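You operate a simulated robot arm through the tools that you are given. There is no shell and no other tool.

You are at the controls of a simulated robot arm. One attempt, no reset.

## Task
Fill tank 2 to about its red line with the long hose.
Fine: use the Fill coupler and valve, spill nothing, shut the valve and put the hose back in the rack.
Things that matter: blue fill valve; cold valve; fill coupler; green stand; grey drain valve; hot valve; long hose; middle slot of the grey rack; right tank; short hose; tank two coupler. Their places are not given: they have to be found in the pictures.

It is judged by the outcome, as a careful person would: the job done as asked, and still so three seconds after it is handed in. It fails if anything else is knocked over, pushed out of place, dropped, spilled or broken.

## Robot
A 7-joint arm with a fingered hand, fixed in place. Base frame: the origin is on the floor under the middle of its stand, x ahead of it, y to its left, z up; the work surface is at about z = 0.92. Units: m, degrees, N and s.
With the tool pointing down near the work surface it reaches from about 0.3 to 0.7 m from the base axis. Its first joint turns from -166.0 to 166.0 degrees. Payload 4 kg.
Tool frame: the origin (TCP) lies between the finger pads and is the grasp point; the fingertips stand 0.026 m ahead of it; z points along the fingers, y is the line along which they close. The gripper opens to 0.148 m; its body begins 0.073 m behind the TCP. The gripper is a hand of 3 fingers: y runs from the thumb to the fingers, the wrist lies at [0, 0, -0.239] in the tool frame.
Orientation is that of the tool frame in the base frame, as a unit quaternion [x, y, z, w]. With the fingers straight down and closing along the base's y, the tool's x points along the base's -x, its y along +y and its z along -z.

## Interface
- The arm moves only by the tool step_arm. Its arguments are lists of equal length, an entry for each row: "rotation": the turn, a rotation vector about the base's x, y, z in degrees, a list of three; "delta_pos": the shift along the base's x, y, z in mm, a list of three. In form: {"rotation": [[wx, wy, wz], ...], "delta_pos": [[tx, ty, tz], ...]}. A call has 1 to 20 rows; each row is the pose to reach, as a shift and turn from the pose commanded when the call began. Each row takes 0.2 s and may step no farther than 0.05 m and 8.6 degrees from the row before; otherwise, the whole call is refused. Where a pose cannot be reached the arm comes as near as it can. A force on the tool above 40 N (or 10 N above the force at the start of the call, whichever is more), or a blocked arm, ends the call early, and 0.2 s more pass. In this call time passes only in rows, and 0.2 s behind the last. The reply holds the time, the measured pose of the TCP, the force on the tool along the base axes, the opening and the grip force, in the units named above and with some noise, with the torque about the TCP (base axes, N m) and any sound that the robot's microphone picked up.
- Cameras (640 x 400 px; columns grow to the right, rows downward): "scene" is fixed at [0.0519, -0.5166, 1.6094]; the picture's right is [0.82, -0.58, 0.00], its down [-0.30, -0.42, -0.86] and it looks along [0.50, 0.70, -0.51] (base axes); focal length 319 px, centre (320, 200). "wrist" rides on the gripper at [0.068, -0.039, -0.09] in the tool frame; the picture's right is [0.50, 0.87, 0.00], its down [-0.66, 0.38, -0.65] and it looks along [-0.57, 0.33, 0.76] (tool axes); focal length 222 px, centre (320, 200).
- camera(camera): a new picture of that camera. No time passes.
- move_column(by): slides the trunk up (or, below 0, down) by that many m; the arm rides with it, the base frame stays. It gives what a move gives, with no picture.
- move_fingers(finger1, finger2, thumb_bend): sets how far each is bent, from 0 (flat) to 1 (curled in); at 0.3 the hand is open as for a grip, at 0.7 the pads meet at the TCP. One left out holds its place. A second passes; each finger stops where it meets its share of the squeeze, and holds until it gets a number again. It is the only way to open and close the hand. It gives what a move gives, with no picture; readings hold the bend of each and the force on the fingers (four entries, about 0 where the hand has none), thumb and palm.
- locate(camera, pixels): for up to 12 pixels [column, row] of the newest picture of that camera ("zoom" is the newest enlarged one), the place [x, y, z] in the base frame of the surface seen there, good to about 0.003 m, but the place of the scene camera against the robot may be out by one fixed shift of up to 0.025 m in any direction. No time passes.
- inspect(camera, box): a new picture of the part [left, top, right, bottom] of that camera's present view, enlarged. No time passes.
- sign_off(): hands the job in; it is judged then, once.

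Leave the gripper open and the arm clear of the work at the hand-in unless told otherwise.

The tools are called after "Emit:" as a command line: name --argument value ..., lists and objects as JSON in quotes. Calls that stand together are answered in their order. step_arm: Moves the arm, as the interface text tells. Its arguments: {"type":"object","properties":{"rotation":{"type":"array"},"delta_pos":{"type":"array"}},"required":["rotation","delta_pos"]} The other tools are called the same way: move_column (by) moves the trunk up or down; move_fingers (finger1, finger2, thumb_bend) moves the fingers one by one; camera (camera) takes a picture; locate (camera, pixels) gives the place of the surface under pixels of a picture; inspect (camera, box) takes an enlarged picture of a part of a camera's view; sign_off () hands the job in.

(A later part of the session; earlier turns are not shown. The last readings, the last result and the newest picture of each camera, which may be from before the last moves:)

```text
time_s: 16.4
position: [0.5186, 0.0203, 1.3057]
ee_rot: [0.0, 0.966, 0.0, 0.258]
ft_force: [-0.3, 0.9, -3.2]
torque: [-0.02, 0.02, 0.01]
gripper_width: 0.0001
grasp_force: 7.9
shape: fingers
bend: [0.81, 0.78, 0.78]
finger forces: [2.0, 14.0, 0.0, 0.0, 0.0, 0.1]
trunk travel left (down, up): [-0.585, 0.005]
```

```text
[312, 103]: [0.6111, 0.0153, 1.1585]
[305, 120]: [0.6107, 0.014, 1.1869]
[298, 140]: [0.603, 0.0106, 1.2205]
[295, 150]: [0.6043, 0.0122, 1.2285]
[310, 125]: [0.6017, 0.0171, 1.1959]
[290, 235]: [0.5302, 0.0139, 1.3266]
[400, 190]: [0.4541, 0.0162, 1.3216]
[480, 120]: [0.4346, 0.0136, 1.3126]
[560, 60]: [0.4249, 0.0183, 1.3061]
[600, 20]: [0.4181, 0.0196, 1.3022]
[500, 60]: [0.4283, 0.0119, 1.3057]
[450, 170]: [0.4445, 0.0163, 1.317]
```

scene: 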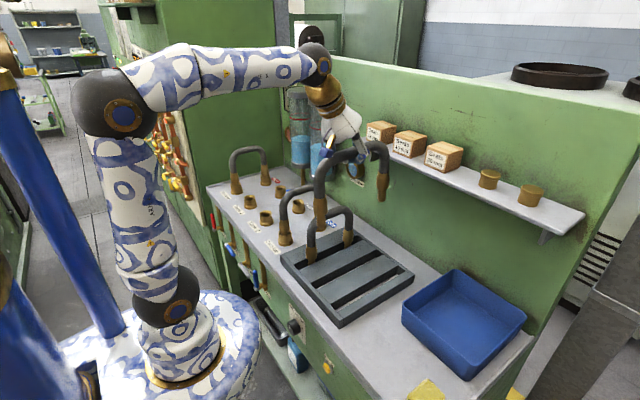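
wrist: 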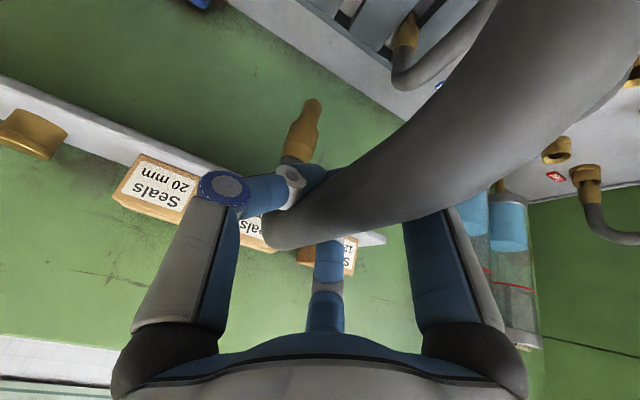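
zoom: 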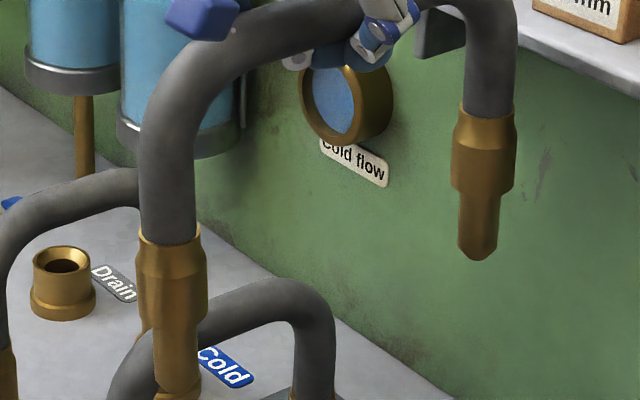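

Next I'll check the nipple tips' heights to see whether the hose is level in the hand.

Emit:
inspect --camera "scene" --box '[310, 180, 350, 235]'

Emit:
locate --camera "zoom" --pixels '[[250, 60], [300, 60], [250, 150], [300, 150], [270, 300], [300, 300], [230, 200], [330, 200], [320, 340]]'

Emit:
inspect --camera "scene" --box '[370, 160, 410, 215]'

Emit:
locate --camera "zoom" --pixels '[[250, 60], [300, 60], [250, 150], [300, 150], [270, 300], [300, 300], [230, 200], [330, 200], [320, 340]]'

```text
7.27 times, centred on (330, 208) of scene
```

zoom: 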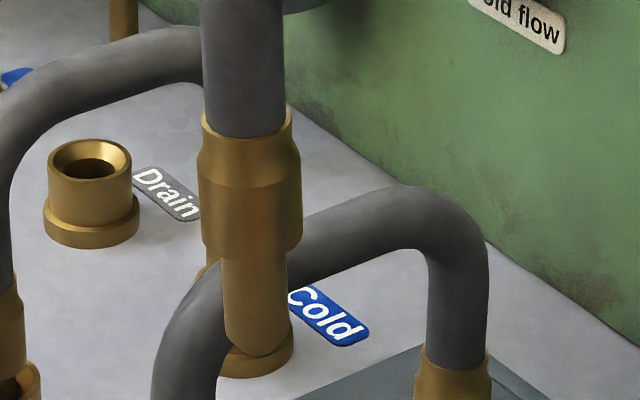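

```text
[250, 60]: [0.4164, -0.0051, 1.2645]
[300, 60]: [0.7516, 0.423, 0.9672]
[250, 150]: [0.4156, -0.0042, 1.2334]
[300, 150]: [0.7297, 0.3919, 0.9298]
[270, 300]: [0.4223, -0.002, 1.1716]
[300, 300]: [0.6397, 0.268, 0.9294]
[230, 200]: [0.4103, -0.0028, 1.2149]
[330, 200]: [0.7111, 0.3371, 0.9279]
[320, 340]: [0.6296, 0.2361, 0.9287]
```

```text
7.27 times, centred on (390, 188) of scene
```

zoom: 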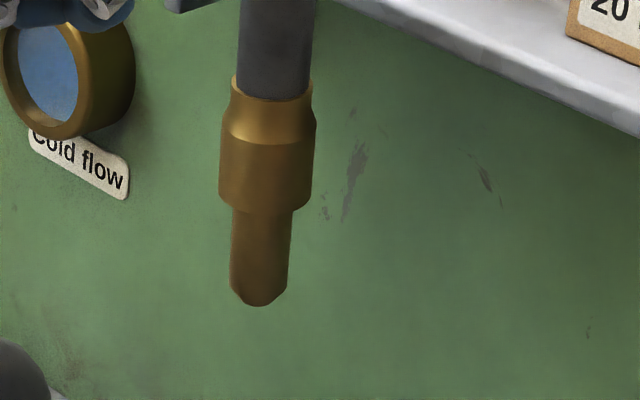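

```text
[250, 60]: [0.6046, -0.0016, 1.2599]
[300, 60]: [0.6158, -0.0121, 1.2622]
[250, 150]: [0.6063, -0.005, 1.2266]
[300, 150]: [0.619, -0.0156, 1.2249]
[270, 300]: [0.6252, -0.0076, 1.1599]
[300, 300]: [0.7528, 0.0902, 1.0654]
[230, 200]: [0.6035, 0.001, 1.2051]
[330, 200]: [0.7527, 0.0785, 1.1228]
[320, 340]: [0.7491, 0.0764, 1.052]
```

The near nipple tip is about 11 mm lower than the far one, so the hose is pitched roughly 3–4°. I'll check how high the cold hose's arch is, to be sure of clearance on the way over.

Emit:
camera --camera "scene"

Emit:
locate --camera "scene" --pixels '[[298, 190], [304, 188], [310, 187], [292, 193], [248, 149], [240, 152], [256, 148], [330, 213], [340, 210], [318, 218], [321, 168], [322, 176]]'

Emit:
step_arm --rotation '[[0, 1.5, 0], [0, 3, 0], [0, 4, 0]]' --delta_pos '[[0, 0, 10], [0, 0, 20], [0, 0, 30]]'

```text
taken
```

scene: 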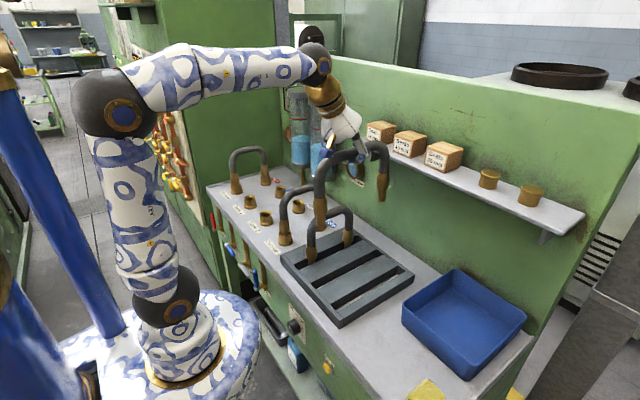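

```text
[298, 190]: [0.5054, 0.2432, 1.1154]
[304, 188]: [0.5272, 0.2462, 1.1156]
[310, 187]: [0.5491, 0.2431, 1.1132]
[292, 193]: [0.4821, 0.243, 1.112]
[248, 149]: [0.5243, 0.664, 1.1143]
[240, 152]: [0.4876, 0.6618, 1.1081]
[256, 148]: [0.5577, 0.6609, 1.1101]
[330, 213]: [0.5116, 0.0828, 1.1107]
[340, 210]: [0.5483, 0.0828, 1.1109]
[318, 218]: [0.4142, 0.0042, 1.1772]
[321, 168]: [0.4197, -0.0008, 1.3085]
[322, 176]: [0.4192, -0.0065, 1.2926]
```

```text
time_s: 17.2
position: [0.5189, 0.019, 1.3352]
ee_rot: [0.0, 0.975, 0.0, 0.224]
ft_force: [-0.4, 0.2, -3.6]
torque: [-0.02, -0.04, 0.03]
gripper_width: 0.0
grasp_force: 7.6
shape: fingers
bend: [0.81, 0.78, 0.78]
finger forces: [1.9, 13.8, 0.0, 0.1, 0.0, 0.1]
trunk travel left (down, up): [-0.585, 0.005]
```

The cold hose's arch tops out near z = 1.105, and our nipples are at about 1.164. I'll pull back from the shelf, carry the hose left over the cold hose and turn it to 47° on the way.

Emit:
step_arm --rotation '[[0, 0, 0], [0, 0, 4], [0, 0, 10], [0, 0, 16], [0, 0, 22], [0, 0, 28], [0, 0, 34], [0, 0, 40], [0, 0, 47]]' --delta_pos '[[-30, 10, 0], [-60, 35, 0], [-70, 70, 0], [-75, 105, 0], [-75, 140, 0], [-75, 175, 0], [-72, 210, 0], [-69, 245, 0], [-62, 280, 0]]'

Emit:
camera --camera "wrist"

Emit:
camera --camera "scene"

```text
time_s: 19.2
position: [0.4555, 0.3007, 1.3347]
ee_rot: [-0.389, 0.893, 0.09, 0.205]
ft_force: [-0.2, -0.2, -2.8]
torque: [0.0, 0.0, 0.0]
gripper_width: 0.0003
grasp_force: 0.6
shape: fingers
bend: [0.81, 0.78, 0.79]
finger forces: [1.5, 0.3, 0.1, 0.1, 0.0, 0.0]
trunk travel left (down, up): [-0.585, 0.005]
```

```text
taken
```

wrist: 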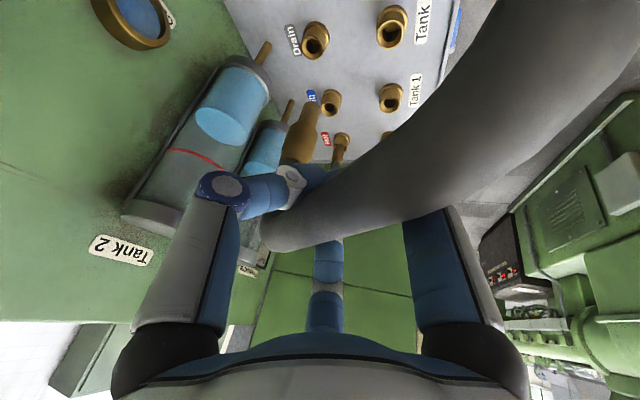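

```text
taken
```

scene: 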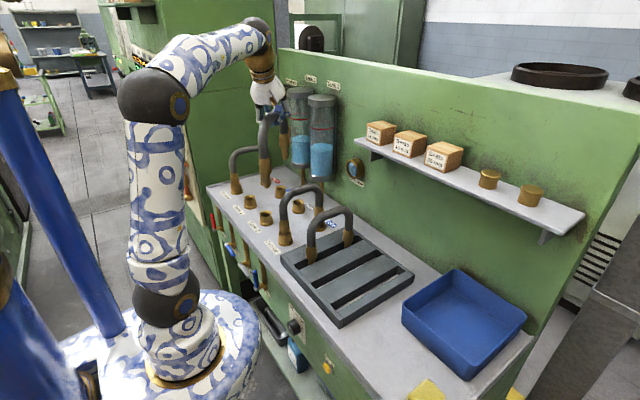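

The hose is still caged and hasn't moved in view, but the finger forces have relaxed to about 1.5 N. I'll squeeze again here, where it's safe, and then re-measure the hose pose.

Emit:
move_fingers --finger1 0.95 --finger2 0.95 --thumb_bend 0.95

Emit:
camera --camera "wrist"

Emit:
inspect --camera "scene" --box '[230, 70, 330, 230]'

```text
time_s: 20.2
position: [0.4551, 0.2994, 1.335]
ee_rot: [-0.389, 0.894, 0.09, 0.206]
ft_force: [0.5, -0.3, -0.1]
torque: [-0.02, -0.03, 0.02]
gripper_width: 0.0001
grasp_force: 0.9
shape: fingers
bend: [0.82, 0.79, 0.8]
finger forces: [1.5, 0.5, 0.0, 0.1, 0.1, 0.0]
trunk travel left (down, up): [-0.585, 0.005]
```

```text
taken
```

wrist: 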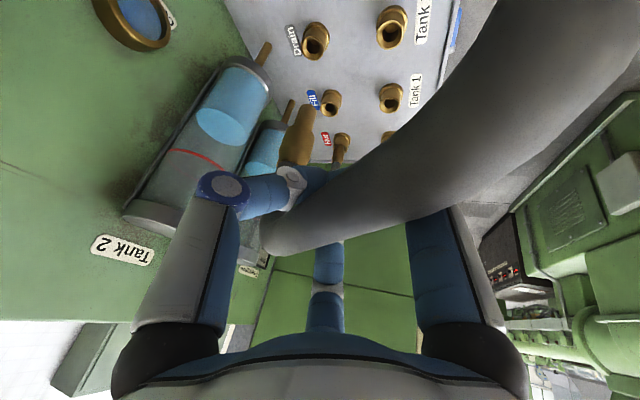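

```text
2.50 times, centred on (280, 150) of scene
```

zoom: 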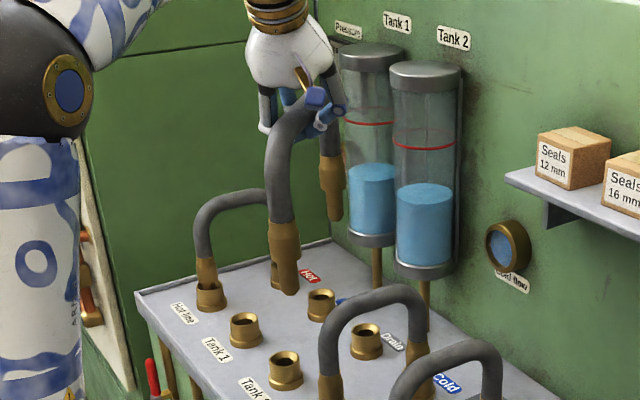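

The hose is unchanged in view. I'll re-measure the ferrules and nipples in this zoom, along with Tank 2, Fill and the far end in the wrist view.

Emit:
locate --camera "zoom" --pixels '[[283, 238], [270, 238], [297, 238], [285, 275], [290, 285], [331, 170], [323, 170], [340, 170], [335, 205], [335, 215], [280, 170], [265, 170]]'

Emit:
locate --camera "wrist" --pixels '[[312, 105], [305, 125], [298, 145], [292, 160], [285, 240], [400, 185], [470, 120], [560, 50], [330, 100], [392, 25], [316, 38], [390, 95]]'

Emit:
inspect --camera "wrist" --box '[260, 0, 450, 180]'

```text
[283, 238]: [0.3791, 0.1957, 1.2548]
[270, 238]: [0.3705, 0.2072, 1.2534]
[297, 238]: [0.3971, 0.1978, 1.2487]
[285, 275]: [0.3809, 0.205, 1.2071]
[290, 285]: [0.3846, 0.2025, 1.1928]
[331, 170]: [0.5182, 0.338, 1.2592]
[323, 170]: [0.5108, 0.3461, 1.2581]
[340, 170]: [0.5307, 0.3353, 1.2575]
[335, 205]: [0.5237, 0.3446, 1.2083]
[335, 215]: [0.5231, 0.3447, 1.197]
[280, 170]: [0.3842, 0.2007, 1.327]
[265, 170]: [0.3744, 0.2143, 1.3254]
```

```text
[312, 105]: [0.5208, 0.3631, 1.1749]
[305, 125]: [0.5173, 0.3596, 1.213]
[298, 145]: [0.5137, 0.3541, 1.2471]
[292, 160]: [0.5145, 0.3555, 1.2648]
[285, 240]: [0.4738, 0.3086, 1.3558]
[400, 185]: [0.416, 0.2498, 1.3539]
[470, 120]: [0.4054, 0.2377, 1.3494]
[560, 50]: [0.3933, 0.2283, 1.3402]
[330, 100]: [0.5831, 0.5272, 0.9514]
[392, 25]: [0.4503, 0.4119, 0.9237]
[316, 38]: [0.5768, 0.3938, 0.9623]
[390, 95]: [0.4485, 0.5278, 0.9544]
```

```text
2.22 times, centred on (355, 90) of wrist
```

zoom: 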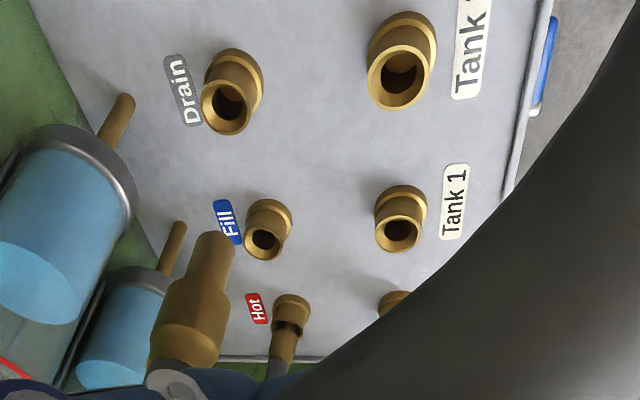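

From the scene view, the hose ends sit at about (0.389,0.213) and (0.530,0.354). That gives a hose yaw of 44.9° and a span of 0.199 m. Next I'll re-measure the rims in this wrist zoom for a second estimate.

Emit:
locate --camera "zoom" --pixels '[[246, 240], [281, 247], [264, 229], [262, 259], [371, 78], [430, 78], [402, 48], [396, 107], [377, 233], [421, 235], [205, 105], [246, 112]]'

Emit:
inspect --camera "wrist" --box '[310, 80, 350, 120]'

Emit:
locate --camera "zoom" --pixels '[[300, 250], [320, 200], [360, 250], [300, 300], [340, 300], [280, 200], [380, 200]]'

```text
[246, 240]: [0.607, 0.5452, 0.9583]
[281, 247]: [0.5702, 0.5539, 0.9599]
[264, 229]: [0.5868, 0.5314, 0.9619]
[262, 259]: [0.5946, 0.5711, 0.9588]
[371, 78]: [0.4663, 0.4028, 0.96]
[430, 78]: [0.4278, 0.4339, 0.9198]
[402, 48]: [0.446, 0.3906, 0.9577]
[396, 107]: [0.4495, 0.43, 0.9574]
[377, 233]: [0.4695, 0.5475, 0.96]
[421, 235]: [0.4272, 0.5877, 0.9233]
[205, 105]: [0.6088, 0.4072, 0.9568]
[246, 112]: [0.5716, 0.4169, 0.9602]
```

```text
10.00 times, centred on (330, 100) of wrist
```

zoom: 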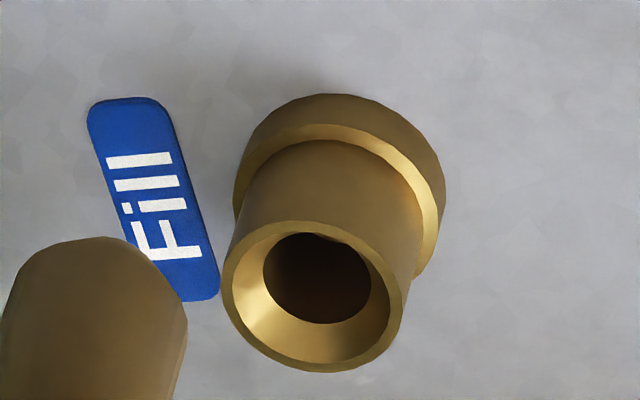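

```text
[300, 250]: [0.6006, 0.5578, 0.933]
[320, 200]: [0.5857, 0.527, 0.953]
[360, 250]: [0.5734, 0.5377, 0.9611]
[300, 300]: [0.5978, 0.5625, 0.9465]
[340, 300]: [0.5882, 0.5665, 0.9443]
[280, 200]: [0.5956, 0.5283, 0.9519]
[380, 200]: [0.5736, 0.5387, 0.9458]
```

Both views agree: Tank 2 is at about (0.450, 0.410), Fill at (0.590, 0.550), and the nipples are level within 3 mm at z ≈ 1.17. The hose midpoint needs to move by about (+62, +178) mm. I'll move there, coming down to TCP z = 1.20, which leaves the tips roughly 70 mm above the rims.

Emit:
step_arm --rotation '[[0, 0, 0], [0, 0, 0], [0, 0, 0], [0, 0, 0], [0, 0, 0], [0, 0, 0], [0, 0, 0]]' --delta_pos '[[10, 35, -5], [20, 70, -15], [32, 105, -35], [44, 135, -60], [54, 160, -90], [60, 174, -120], [62, 178, -135]]'

Emit:
camera --camera "wrist"

Emit:
camera --camera "scene"

Emit:
inspect --camera "scene" --box '[235, 110, 325, 240]'

```text
time_s: 21.8
position: [0.5173, 0.4776, 1.1999]
ee_rot: [-0.388, 0.894, 0.089, 0.207]
ft_force: [-0.1, -0.3, -1.0]
torque: [0.02, 0.02, 0.03]
gripper_width: 0.0002
grasp_force: 1.3
shape: fingers
bend: [0.82, 0.79, 0.81]
finger forces: [1.1, 0.7, 0.0, 0.1, 0.1, 0.0]
trunk travel left (down, up): [-0.585, 0.005]
```

```text
taken
```

wrist: 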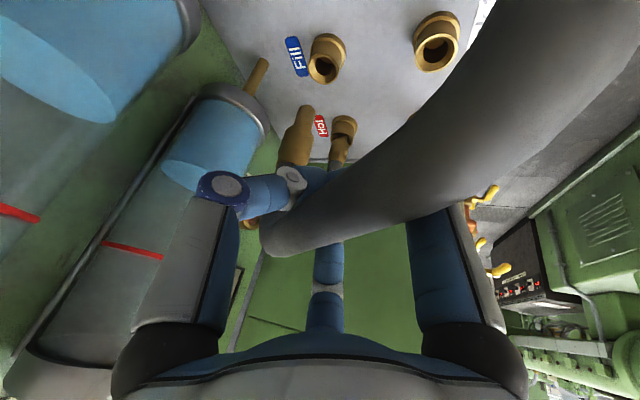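

```text
taken
```

scene: 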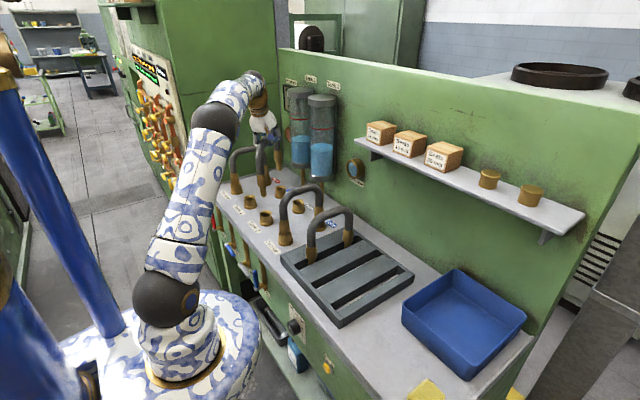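

```text
3.08 times, centred on (280, 175) of scene
```

zoom: 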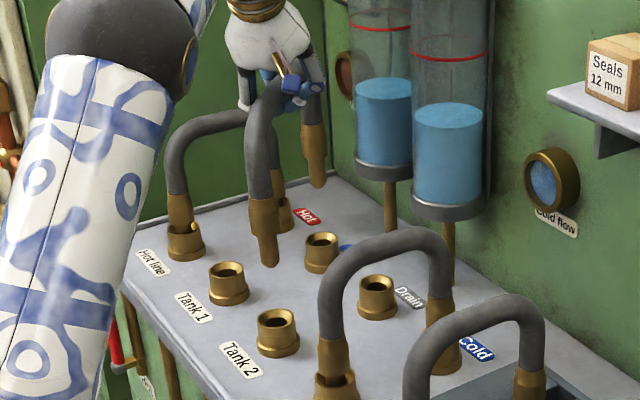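

I'm above the couplers with no contact. I'll measure the nipples against the rims again from here, in both cameras.

Emit:
locate --camera "zoom" --pixels '[[264, 210], [250, 210], [278, 210], [267, 240], [269, 255], [312, 135], [316, 165], [316, 180], [258, 330], [278, 322], [321, 248], [304, 240]]'

Emit:
locate --camera "wrist" --pixels '[[306, 112], [302, 130], [296, 150], [290, 240], [400, 190], [480, 110], [560, 45], [313, 68], [338, 72], [326, 56], [325, 82], [325, 67]]'

Emit:
inspect --camera "wrist" --box '[260, 20, 480, 180]'

```text
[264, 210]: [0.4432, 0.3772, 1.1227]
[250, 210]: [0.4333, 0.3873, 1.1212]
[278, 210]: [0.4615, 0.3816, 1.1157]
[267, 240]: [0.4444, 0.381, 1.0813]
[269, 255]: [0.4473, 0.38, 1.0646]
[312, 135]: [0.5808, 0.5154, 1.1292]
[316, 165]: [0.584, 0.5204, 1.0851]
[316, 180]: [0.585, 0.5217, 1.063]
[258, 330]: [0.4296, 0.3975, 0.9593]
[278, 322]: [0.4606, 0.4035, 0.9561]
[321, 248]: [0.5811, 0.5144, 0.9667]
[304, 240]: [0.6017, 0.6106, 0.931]
```

```text
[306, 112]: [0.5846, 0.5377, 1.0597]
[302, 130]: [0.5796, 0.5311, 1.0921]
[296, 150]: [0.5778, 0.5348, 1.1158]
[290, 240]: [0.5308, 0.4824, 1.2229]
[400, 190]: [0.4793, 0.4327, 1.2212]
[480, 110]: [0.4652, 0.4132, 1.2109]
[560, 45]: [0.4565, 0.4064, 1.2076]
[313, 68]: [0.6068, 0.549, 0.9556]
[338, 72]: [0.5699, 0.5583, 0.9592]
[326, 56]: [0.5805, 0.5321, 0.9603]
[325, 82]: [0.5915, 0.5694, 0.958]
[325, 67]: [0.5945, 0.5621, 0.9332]
```

```text
2.50 times, centred on (370, 100) of wrist
```

zoom: 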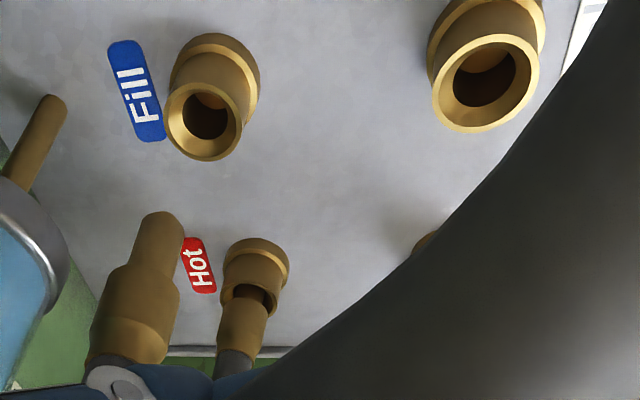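

Both nipples are within about 3 mm of their coupler axes. I'll nudge by (+1, +3) mm and lower until the tips are just above the rims.

Emit:
step_arm --rotation '[[0, 0, 0], [0, 0, 0], [0, 0, 0], [0, 0, 0]]' --delta_pos '[[1, 3, -15], [1, 3, -32], [1, 3, -48], [1, 3, -60]]'

Emit:
inspect --camera "wrist" --box '[260, 20, 480, 180]'

Emit:
inspect --camera "scene" --box '[245, 150, 305, 240]'

```text
time_s: 22.8
position: [0.5197, 0.4794, 1.141]
ee_rot: [-0.388, 0.894, 0.09, 0.206]
ft_force: [-0.1, 0.3, 0.4]
torque: [0.01, 0.0, 0.0]
gripper_width: 0.0
grasp_force: 1.1
shape: fingers
bend: [0.82, 0.79, 0.81]
finger forces: [1.2, 0.6, 0.0, 0.1, 0.0, 0.0]
trunk travel left (down, up): [-0.585, 0.005]
```

```text
2.50 times, centred on (370, 100) of wrist
```

zoom: 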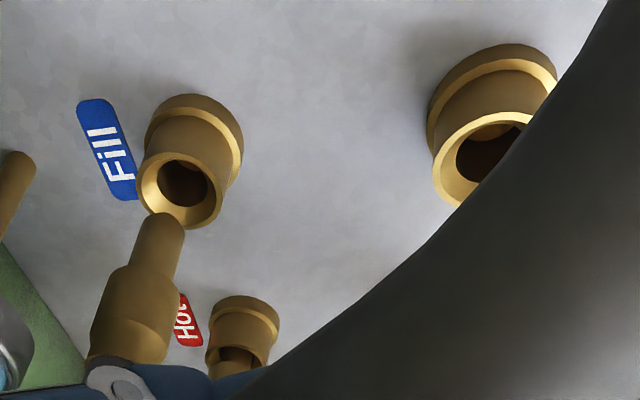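

```text
4.44 times, centred on (275, 195) of scene
```

zoom: 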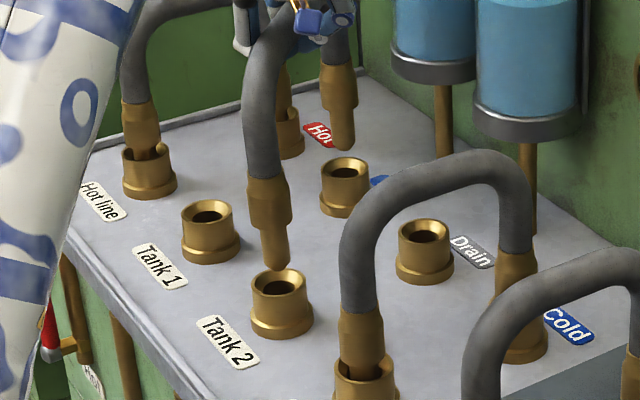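

The tips are about 15 mm above the rims and line up in the scene view: near tip (275,265) over the rim at (279,285), far tip (343,148) over (345,167). I'll check the far nipple's depth in the wrist view.

Emit:
camera --camera "wrist"

Emit:
locate --camera "wrist" --pixels '[[307, 112], [305, 118], [303, 124], [306, 116], [299, 95], [330, 98], [314, 84], [318, 108], [316, 94], [425, 90], [438, 74], [428, 98]]'

```text
taken
```

wrist: 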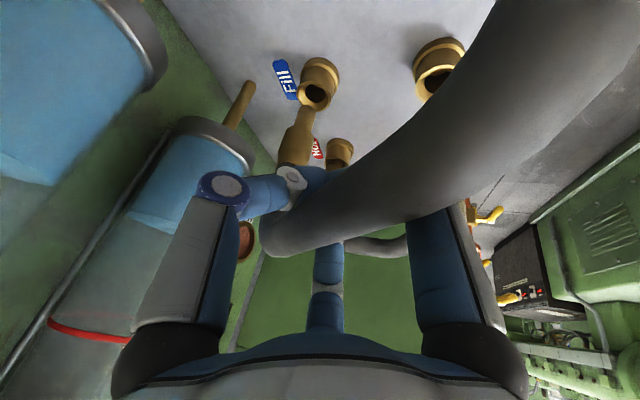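

```text
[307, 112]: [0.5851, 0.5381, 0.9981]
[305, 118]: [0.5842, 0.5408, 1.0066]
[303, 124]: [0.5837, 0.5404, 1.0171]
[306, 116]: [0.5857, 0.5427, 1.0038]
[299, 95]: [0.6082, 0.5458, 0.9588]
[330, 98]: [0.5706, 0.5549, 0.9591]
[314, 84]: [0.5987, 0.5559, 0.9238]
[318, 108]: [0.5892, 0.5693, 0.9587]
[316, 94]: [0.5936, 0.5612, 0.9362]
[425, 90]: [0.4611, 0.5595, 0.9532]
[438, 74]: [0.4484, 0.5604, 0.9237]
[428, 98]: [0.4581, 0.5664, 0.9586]
```

The far nipple centres at (0.590, 0.549) and Fill at (0.590, 0.550), so they match. I'll lower gently into the couplers and watch the forces.

Emit:
step_arm --rotation '[[0, 0, 0], [0, 0, 0], [0, 0, 0], [0, 0, 0], [0, 0, 0]]' --delta_pos '[[0, 0, -5], [0, 0, -10], [0, 0, -15], [0, 0, -20], [0, 0, -25]]'

Emit:
inspect --camera "scene" --box '[245, 150, 305, 240]'

Emit:
inspect --camera "wrist" --box '[260, 20, 480, 180]'

```text
time_s: 24.0
position: [0.5201, 0.4793, 1.1151]
ee_rot: [-0.389, 0.893, 0.09, 0.206]
ft_force: [0.4, -0.4, 1.1]
torque: [-0.01, -0.04, -0.01]
gripper_width: 0.0
grasp_force: 0.7
shape: fingers
bend: [0.82, 0.79, 0.81]
finger forces: [1.2, 0.7, 0.1, 0.0, 0.0, 0.1]
trunk travel left (down, up): [-0.585, 0.005]
```

```text
4.44 times, centred on (275, 195) of scene
```

zoom: 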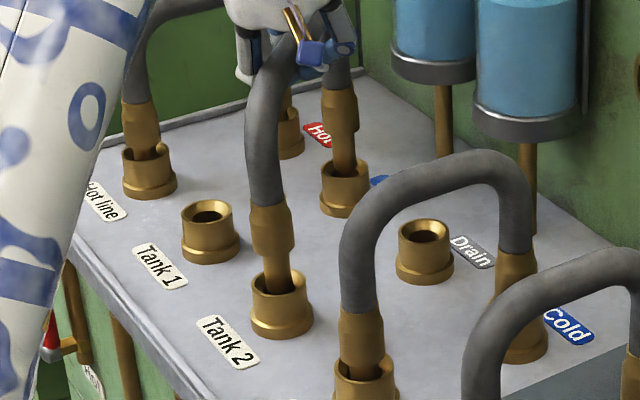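

```text
2.50 times, centred on (370, 100) of wrist
```

zoom: 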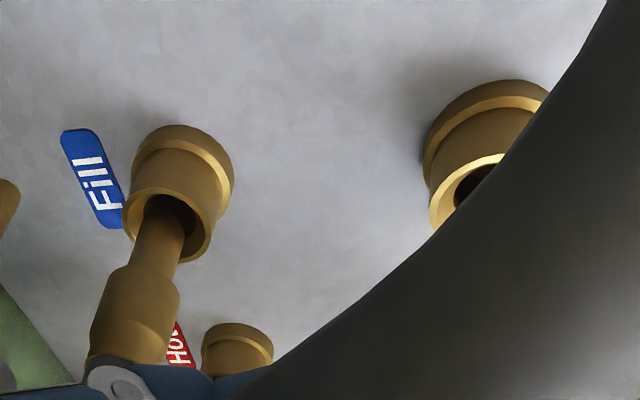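

Both nipples are entering their couplers with almost no force. I'll keep lowering until they seat like the cold hose does.

Emit:
step_arm --rotation '[[0, 0, 0], [0, 0, 0], [0, 0, 0], [0, 0, 0], [0, 0, 0]]' --delta_pos '[[0, 0, -4], [0, 0, -8], [0, 0, -12], [0, 0, -16], [0, 0, -20]]'

Emit:
inspect --camera "scene" --box '[245, 150, 305, 240]'

Emit:
inspect --camera "wrist" --box '[260, 20, 480, 180]'

```text
time_s: 25.2
position: [0.5206, 0.4801, 1.095]
ee_rot: [-0.388, 0.894, 0.089, 0.206]
ft_force: [0.0, 0.3, -0.4]
torque: [0.01, -0.03, 0.01]
gripper_width: 0.0
grasp_force: 0.8
shape: fingers
bend: [0.82, 0.79, 0.81]
finger forces: [1.1, 0.6, 0.0, 0.0, 0.0, 0.0]
trunk travel left (down, up): [-0.585, 0.005]
```

```text
4.44 times, centred on (275, 195) of scene
```

zoom: 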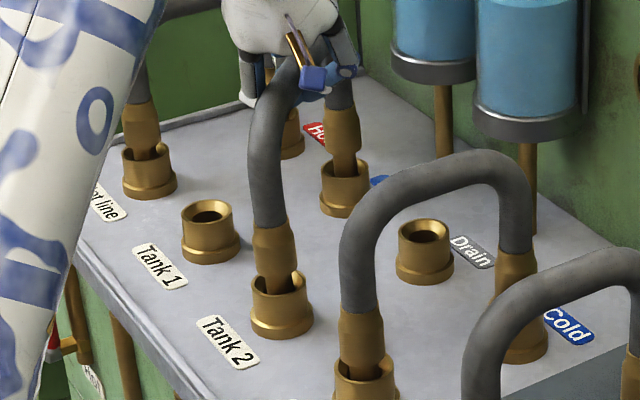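

```text
2.50 times, centred on (370, 100) of wrist
```

zoom: 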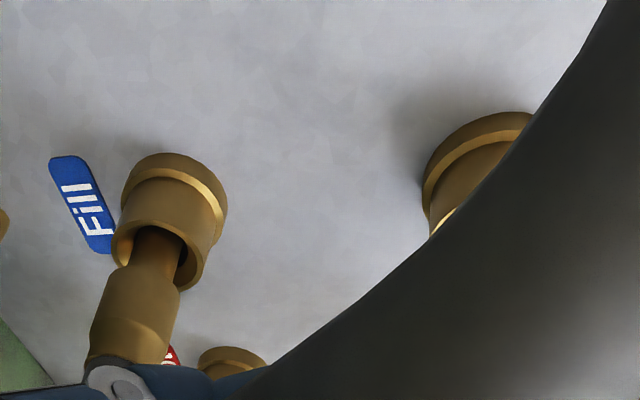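

There's still no resistance, and the sleeves are a little above the rims. I'll keep lowering in small steps until they seat.

Emit:
step_arm --rotation '[[0, 0, 0], [0, 0, 0], [0, 0, 0], [0, 0, 0]]' --delta_pos '[[0, 0, -2], [0, 0, -4], [0, 0, -6], [0, 0, -8]]'

Emit:
inspect --camera "scene" --box '[245, 150, 305, 240]'

Emit:
inspect --camera "wrist" --box '[260, 20, 480, 180]'

```text
time_s: 26.2
position: [0.5195, 0.4799, 1.0859]
ee_rot: [-0.388, 0.894, 0.09, 0.206]
ft_force: [1.2, 1.4, 0.1]
torque: [0.04, -0.03, 0.06]
gripper_width: 0.0
grasp_force: 0.9
shape: fingers
bend: [0.82, 0.8, 0.81]
finger forces: [0.0, 1.5, 0.0, 0.0, 0.0, 0.1]
trunk travel left (down, up): [-0.585, 0.005]
```

```text
4.44 times, centred on (275, 195) of scene
```

zoom: 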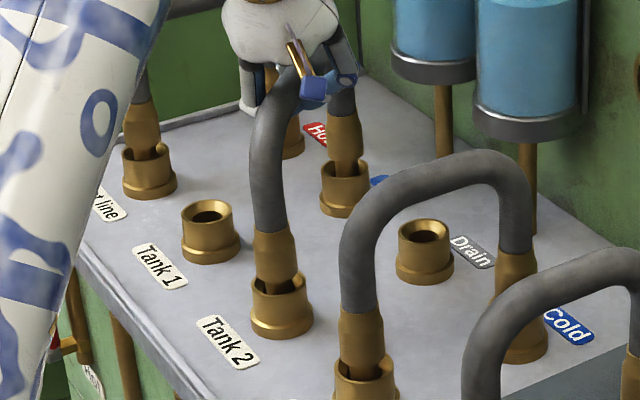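

```text
2.50 times, centred on (370, 100) of wrist
```

zoom: 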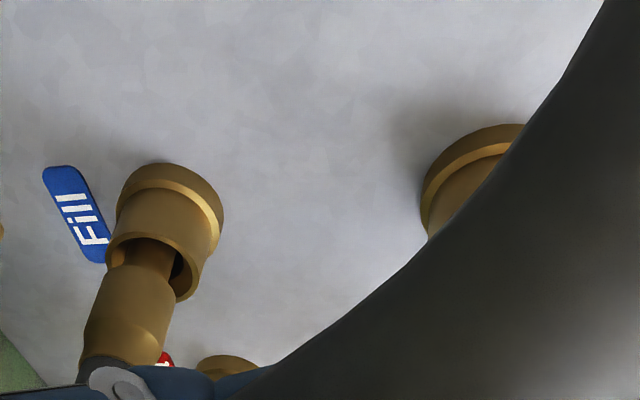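

The fingers' load shifted slightly, so the nipples may be seated. I'll compare our two couplings with the seated cold hose at high zoom.

Emit:
inspect --camera "scene" --box '[252, 175, 300, 245]'

Emit:
inspect --camera "wrist" --box '[270, 70, 370, 180]'

Emit:
camera --camera "wrist"

Emit:
locate --camera "wrist" --pixels '[[290, 240], [400, 190], [480, 110], [560, 45], [300, 140], [296, 150], [350, 210], [600, 20]]'

```text
5.71 times, centred on (276, 210) of scene
```

zoom: 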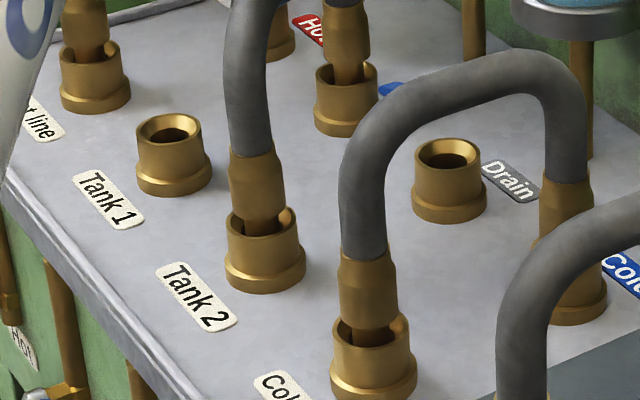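

```text
3.64 times, centred on (320, 125) of wrist
```

zoom: 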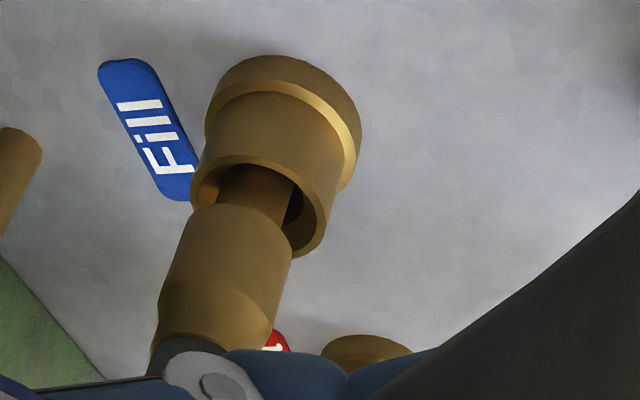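

```text
taken
```

wrist: 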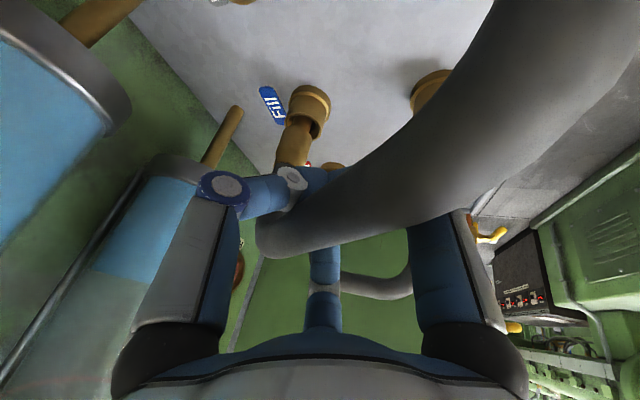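

```text
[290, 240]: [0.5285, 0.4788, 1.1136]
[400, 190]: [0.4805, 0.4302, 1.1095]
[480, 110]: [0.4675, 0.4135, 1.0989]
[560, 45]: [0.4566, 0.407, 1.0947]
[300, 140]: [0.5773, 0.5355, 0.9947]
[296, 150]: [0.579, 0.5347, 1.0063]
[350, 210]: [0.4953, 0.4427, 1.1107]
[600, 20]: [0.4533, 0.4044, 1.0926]
```

The Tank 2 end sits at the same depth as the cold hose, but the Fill end looks about 7 mm high, so the hose is pitched roughly 2°. I'll rotate about the hose normal to drop the Fill end and keep the tips over their couplers.

Emit:
step_arm --rotation '[[-0.7, 0.7, 0], [-1.4, 1.4, 0], [-1.8, 1.8, 0]]' --delta_pos '[[2, 2, -1], [4, 4, -3], [5, 5, -4]]'

Emit:
inspect --camera "scene" --box '[252, 175, 300, 245]'

Emit:
inspect --camera "wrist" --box '[270, 70, 370, 180]'

```text
time_s: 27.0
position: [0.5231, 0.4861, 1.0833]
ee_rot: [-0.39, 0.898, 0.082, 0.187]
ft_force: [-0.8, -2.0, -1.1]
torque: [0.0, -0.02, -0.02]
gripper_width: 0.0
grasp_force: 0.0
shape: fingers
bend: [0.82, 0.8, 0.82]
finger forces: [0.0, 1.2, 0.0, 0.0, 0.0, 0.1]
trunk travel left (down, up): [-0.585, 0.005]
```

```text
5.71 times, centred on (276, 210) of scene
```

zoom: 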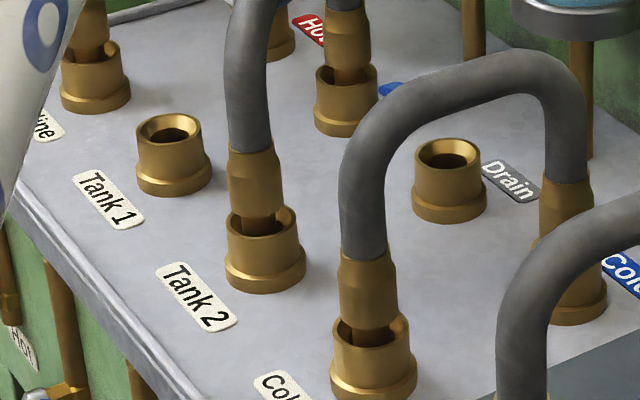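

```text
3.64 times, centred on (320, 125) of wrist
```

zoom: 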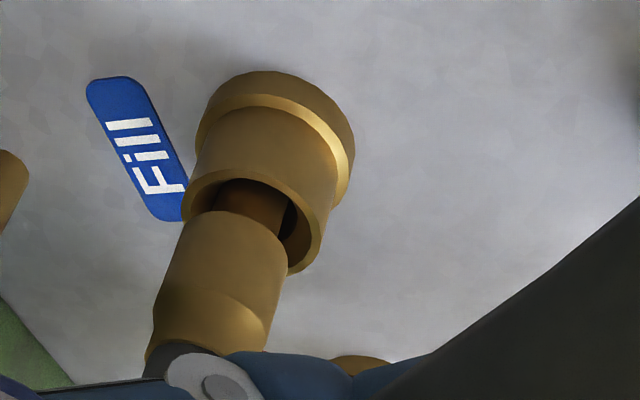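

The hose is level again and both sleeves are just above the rims. I'll lower a few more millimetres to seat them.

Emit:
step_arm --rotation '[[0, 0, 0], [0, 0, 0], [0, 0, 0]]' --delta_pos '[[0, 0, -2], [0, 0, -4], [0, 0, -6]]'

Emit:
inspect --camera "scene" --box '[252, 175, 300, 245]'

Emit:
inspect --camera "wrist" --box '[270, 70, 370, 180]'

Emit:
inspect --camera "scene" --box '[230, 90, 310, 190]'

```text
time_s: 27.8
position: [0.5238, 0.4848, 1.0766]
ee_rot: [-0.39, 0.898, 0.081, 0.186]
ft_force: [0.1, 0.3, -0.1]
torque: [-0.01, -0.02, -0.01]
gripper_width: 0.0
grasp_force: 0.2
shape: fingers
bend: [0.82, 0.8, 0.82]
finger forces: [0.0, 0.1, 0.0, 0.1, 0.0, 0.1]
trunk travel left (down, up): [-0.585, 0.005]
```

```text
5.71 times, centred on (276, 210) of scene
```

zoom: 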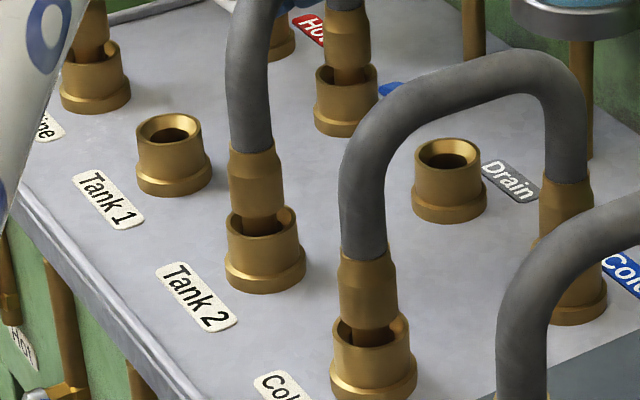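

```text
3.64 times, centred on (320, 125) of wrist
```

zoom: 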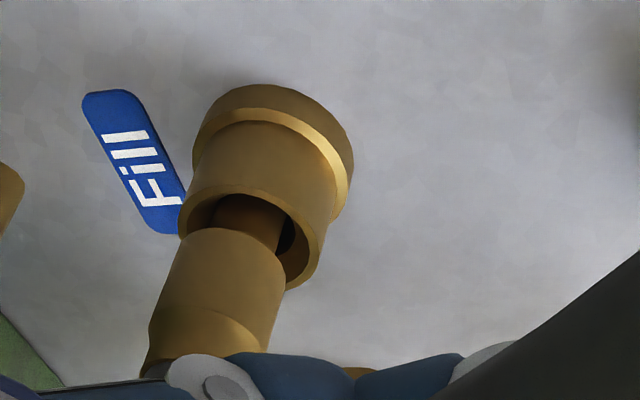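

```text
4.00 times, centred on (270, 140) of scene
```

zoom: 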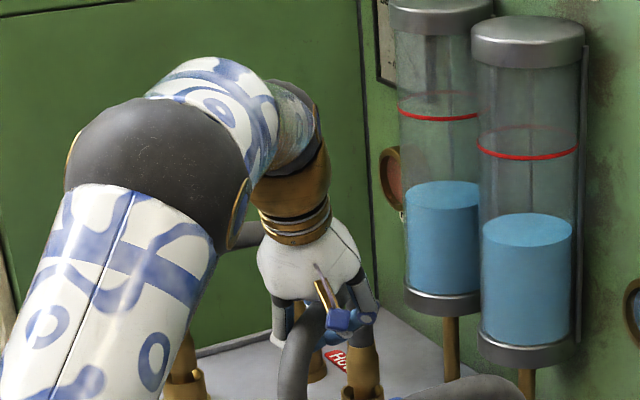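

The hand moved down while the hose stayed put, and the finger forces are near zero. Both nipples are seated at the same depth as the cold hose. I'll open the fingers to release it.

Emit:
move_fingers --finger1 0.35 --finger2 0.35 --thumb_bend 0.35

Emit:
camera --camera "wrist"

Emit:
inspect --camera "scene" --box '[240, 120, 310, 240]'

```text
time_s: 28.8
position: [0.5252, 0.4846, 1.077]
ee_rot: [-0.39, 0.898, 0.081, 0.185]
ft_force: [-0.3, -0.4, 0.2]
torque: [0.02, 0.0, 0.0]
gripper_width: 0.1107
grasp_force: 0.0
shape: fingers
bend: [0.35, 0.35, 0.35]
finger forces: [0.0, 0.1, 0.0, 0.0, 0.0, 0.0]
trunk travel left (down, up): [-0.585, 0.005]
```

```text
taken
```

wrist: 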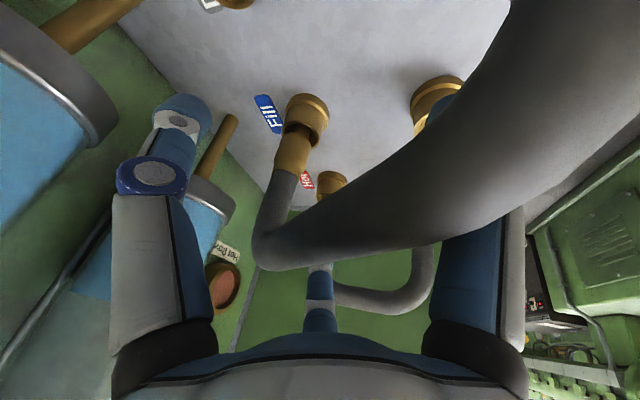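

```text
3.33 times, centred on (275, 180) of scene
```

zoom: 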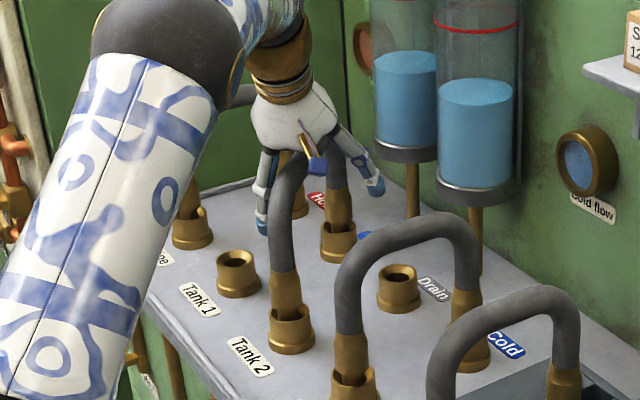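

The hand is open and the hose stands on its own. I'll retract along the tool axis.

Emit:
step_arm --rotation '[[0, 0, 0], [0, 0, 0], [0, 0, 0], [0, 0, 0], [0, 0, 0], [0, 0, 0]]' --delta_pos '[[-4, -4, 14], [-9, -10, 32], [-16, -17, 55], [-23, -24, 78], [-30, -32, 100], [-38, -40, 120]]'

Emit:
camera --camera "wrist"

Emit:
inspect --camera "scene" --box '[240, 120, 310, 240]'

```text
time_s: 30.2
position: [0.4858, 0.4443, 1.1979]
ee_rot: [-0.39, 0.898, 0.082, 0.186]
ft_force: [0.3, -0.6, 0.3]
torque: [0.02, 0.0, 0.01]
gripper_width: 0.1112
grasp_force: 0.1
shape: fingers
bend: [0.35, 0.35, 0.35]
finger forces: [0.1, 0.0, 0.0, 0.0, 0.1, 0.0]
trunk travel left (down, up): [-0.585, 0.005]
```

```text
taken
```

wrist: 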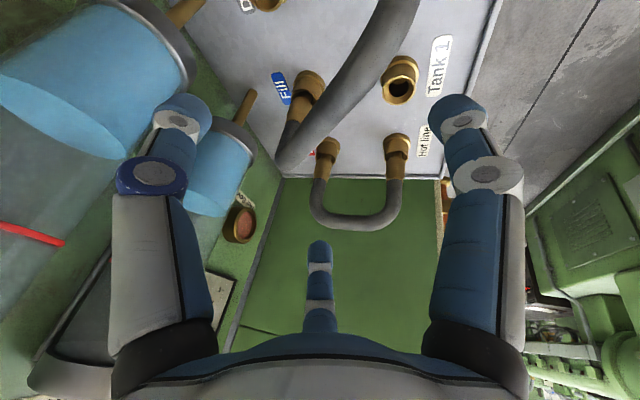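

```text
3.33 times, centred on (275, 180) of scene
```

zoom: 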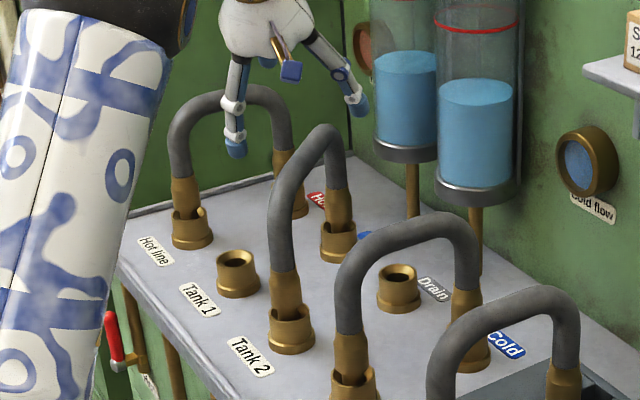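

The hose stands free between Tank 2 and Fill. I'll check its seating against the other hoses and measure its top.

Emit:
inspect --camera "scene" --box '[250, 145, 310, 235]'

Emit:
locate --camera "zoom" --pixels '[[315, 75], [330, 62], [305, 90], [275, 260], [355, 140], [490, 155], [440, 160], [345, 165], [280, 290], [365, 350]]'

Emit:
inspect --camera "wrist" --box '[260, 40, 420, 200]'

Emit:
inspect --camera "scene" --box '[280, 80, 350, 190]'

```text
4.44 times, centred on (280, 190) of scene
```

zoom: 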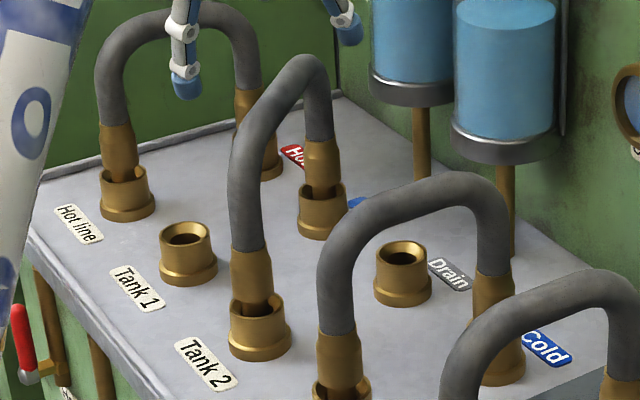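

```text
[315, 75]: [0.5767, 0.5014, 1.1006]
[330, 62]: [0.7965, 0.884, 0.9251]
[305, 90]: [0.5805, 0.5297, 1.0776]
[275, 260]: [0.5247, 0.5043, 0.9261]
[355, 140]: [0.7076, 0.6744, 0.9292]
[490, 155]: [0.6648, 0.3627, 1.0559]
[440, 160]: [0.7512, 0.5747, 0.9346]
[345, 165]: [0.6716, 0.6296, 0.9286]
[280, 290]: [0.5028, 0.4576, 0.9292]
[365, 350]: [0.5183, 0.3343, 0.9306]
```

```text
2.50 times, centred on (340, 120) of wrist
```

zoom: 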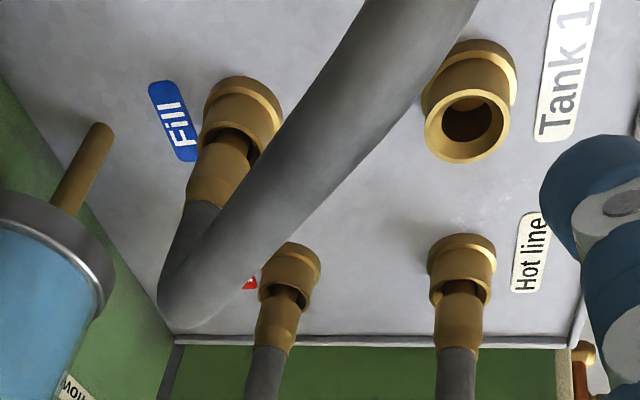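

```text
3.64 times, centred on (315, 135) of scene
```

zoom: 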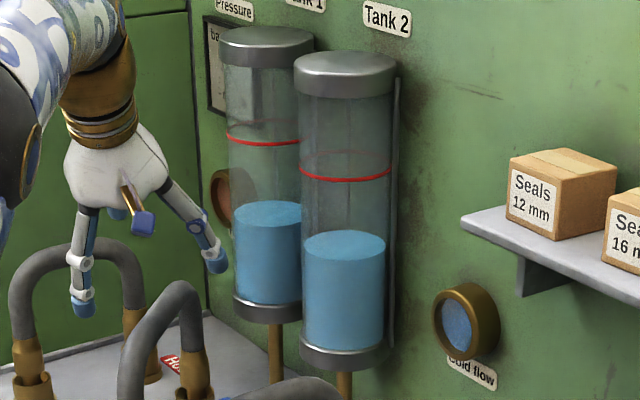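

The hose is coupled at Fill and Tank 2 like the others. The Tank 2 liquid's front edge is at about row 151, the red line at 129.5 and the tank bottom at 175, so the liquid depth must nearly double. Now I'll bring the hand back in front of the panel to look at the Fill valve, undoing the yaw on the way.

Emit:
step_arm --rotation '[[0, 0, -5], [0, 0, -11], [0, 0, -17], [0, 0, -23], [0, 0, -29], [0, 0, -35], [0, 0, -41], [0, 0, -47]]' --delta_pos '[[-35, -5, 10], [-72, -10, 10], [-109, -15, 5], [-146, -20, -10], [-183, -24, -30], [-220, -24, -50], [-255, -24, -75], [-286, -24, -95]]'

Emit:
camera --camera "wrist"

Emit:
camera --camera "scene"

```text
time_s: 32.0
position: [0.2, 0.4217, 1.1009]
ee_rot: [0.001, 0.979, 0.0, 0.204]
ft_force: [-0.3, -0.8, 0.2]
torque: [0.0, 0.01, 0.0]
gripper_width: 0.111
grasp_force: 0.1
shape: fingers
bend: [0.35, 0.35, 0.35]
finger forces: [0.0, 0.1, 0.0, 0.0, 0.1, 0.0]
trunk travel left (down, up): [-0.585, 0.005]
```

```text
taken
```

wrist: 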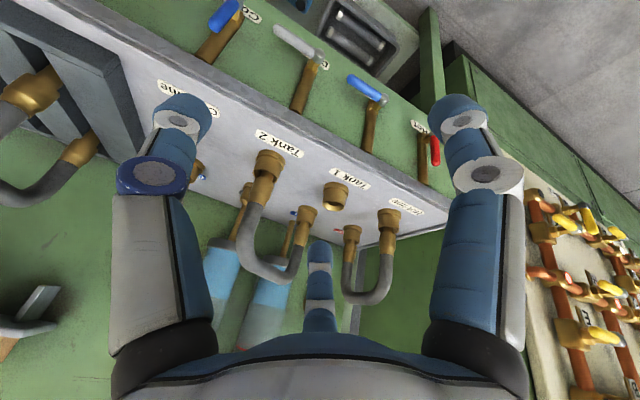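

```text
taken
```

scene: 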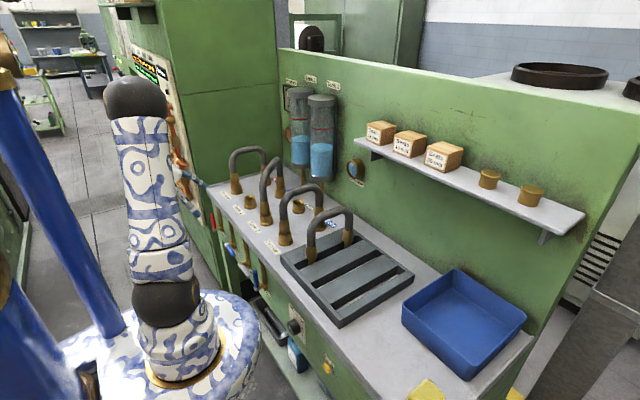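

The hose shows clearly here between Tank 2 and Fill. I'll zoom in on the front valves and locate the Fill handle.

Emit:
inspect --camera "wrist" --box '[270, 20, 450, 190]'

Emit:
locate --camera "zoom" --pixels '[[278, 139], [285, 143], [300, 150], [320, 163], [335, 172], [349, 180], [360, 190], [120, 50], [150, 75], [172, 92], [365, 230], [335, 250]]'

Emit:
inspect --camera "wrist" --box '[335, 65, 395, 125]'

```text
2.35 times, centred on (360, 105) of wrist
```

zoom: 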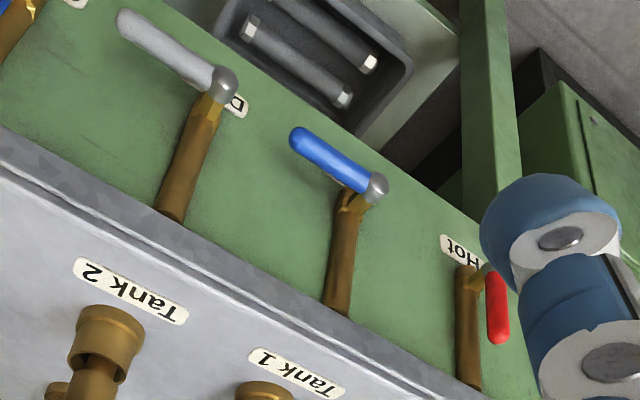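

```text
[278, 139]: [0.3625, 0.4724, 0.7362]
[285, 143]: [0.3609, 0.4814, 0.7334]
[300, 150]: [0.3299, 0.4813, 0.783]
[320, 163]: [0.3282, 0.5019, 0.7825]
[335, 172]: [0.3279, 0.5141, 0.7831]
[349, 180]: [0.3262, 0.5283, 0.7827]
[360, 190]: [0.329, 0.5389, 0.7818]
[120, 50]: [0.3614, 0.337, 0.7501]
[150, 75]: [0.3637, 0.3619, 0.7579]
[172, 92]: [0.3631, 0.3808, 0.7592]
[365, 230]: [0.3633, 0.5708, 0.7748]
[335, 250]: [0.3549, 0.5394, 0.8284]
```

```text
6.67 times, centred on (365, 95) of wrist
```

zoom: 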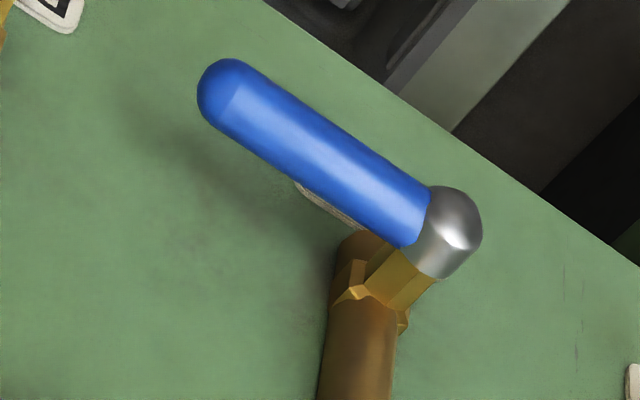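

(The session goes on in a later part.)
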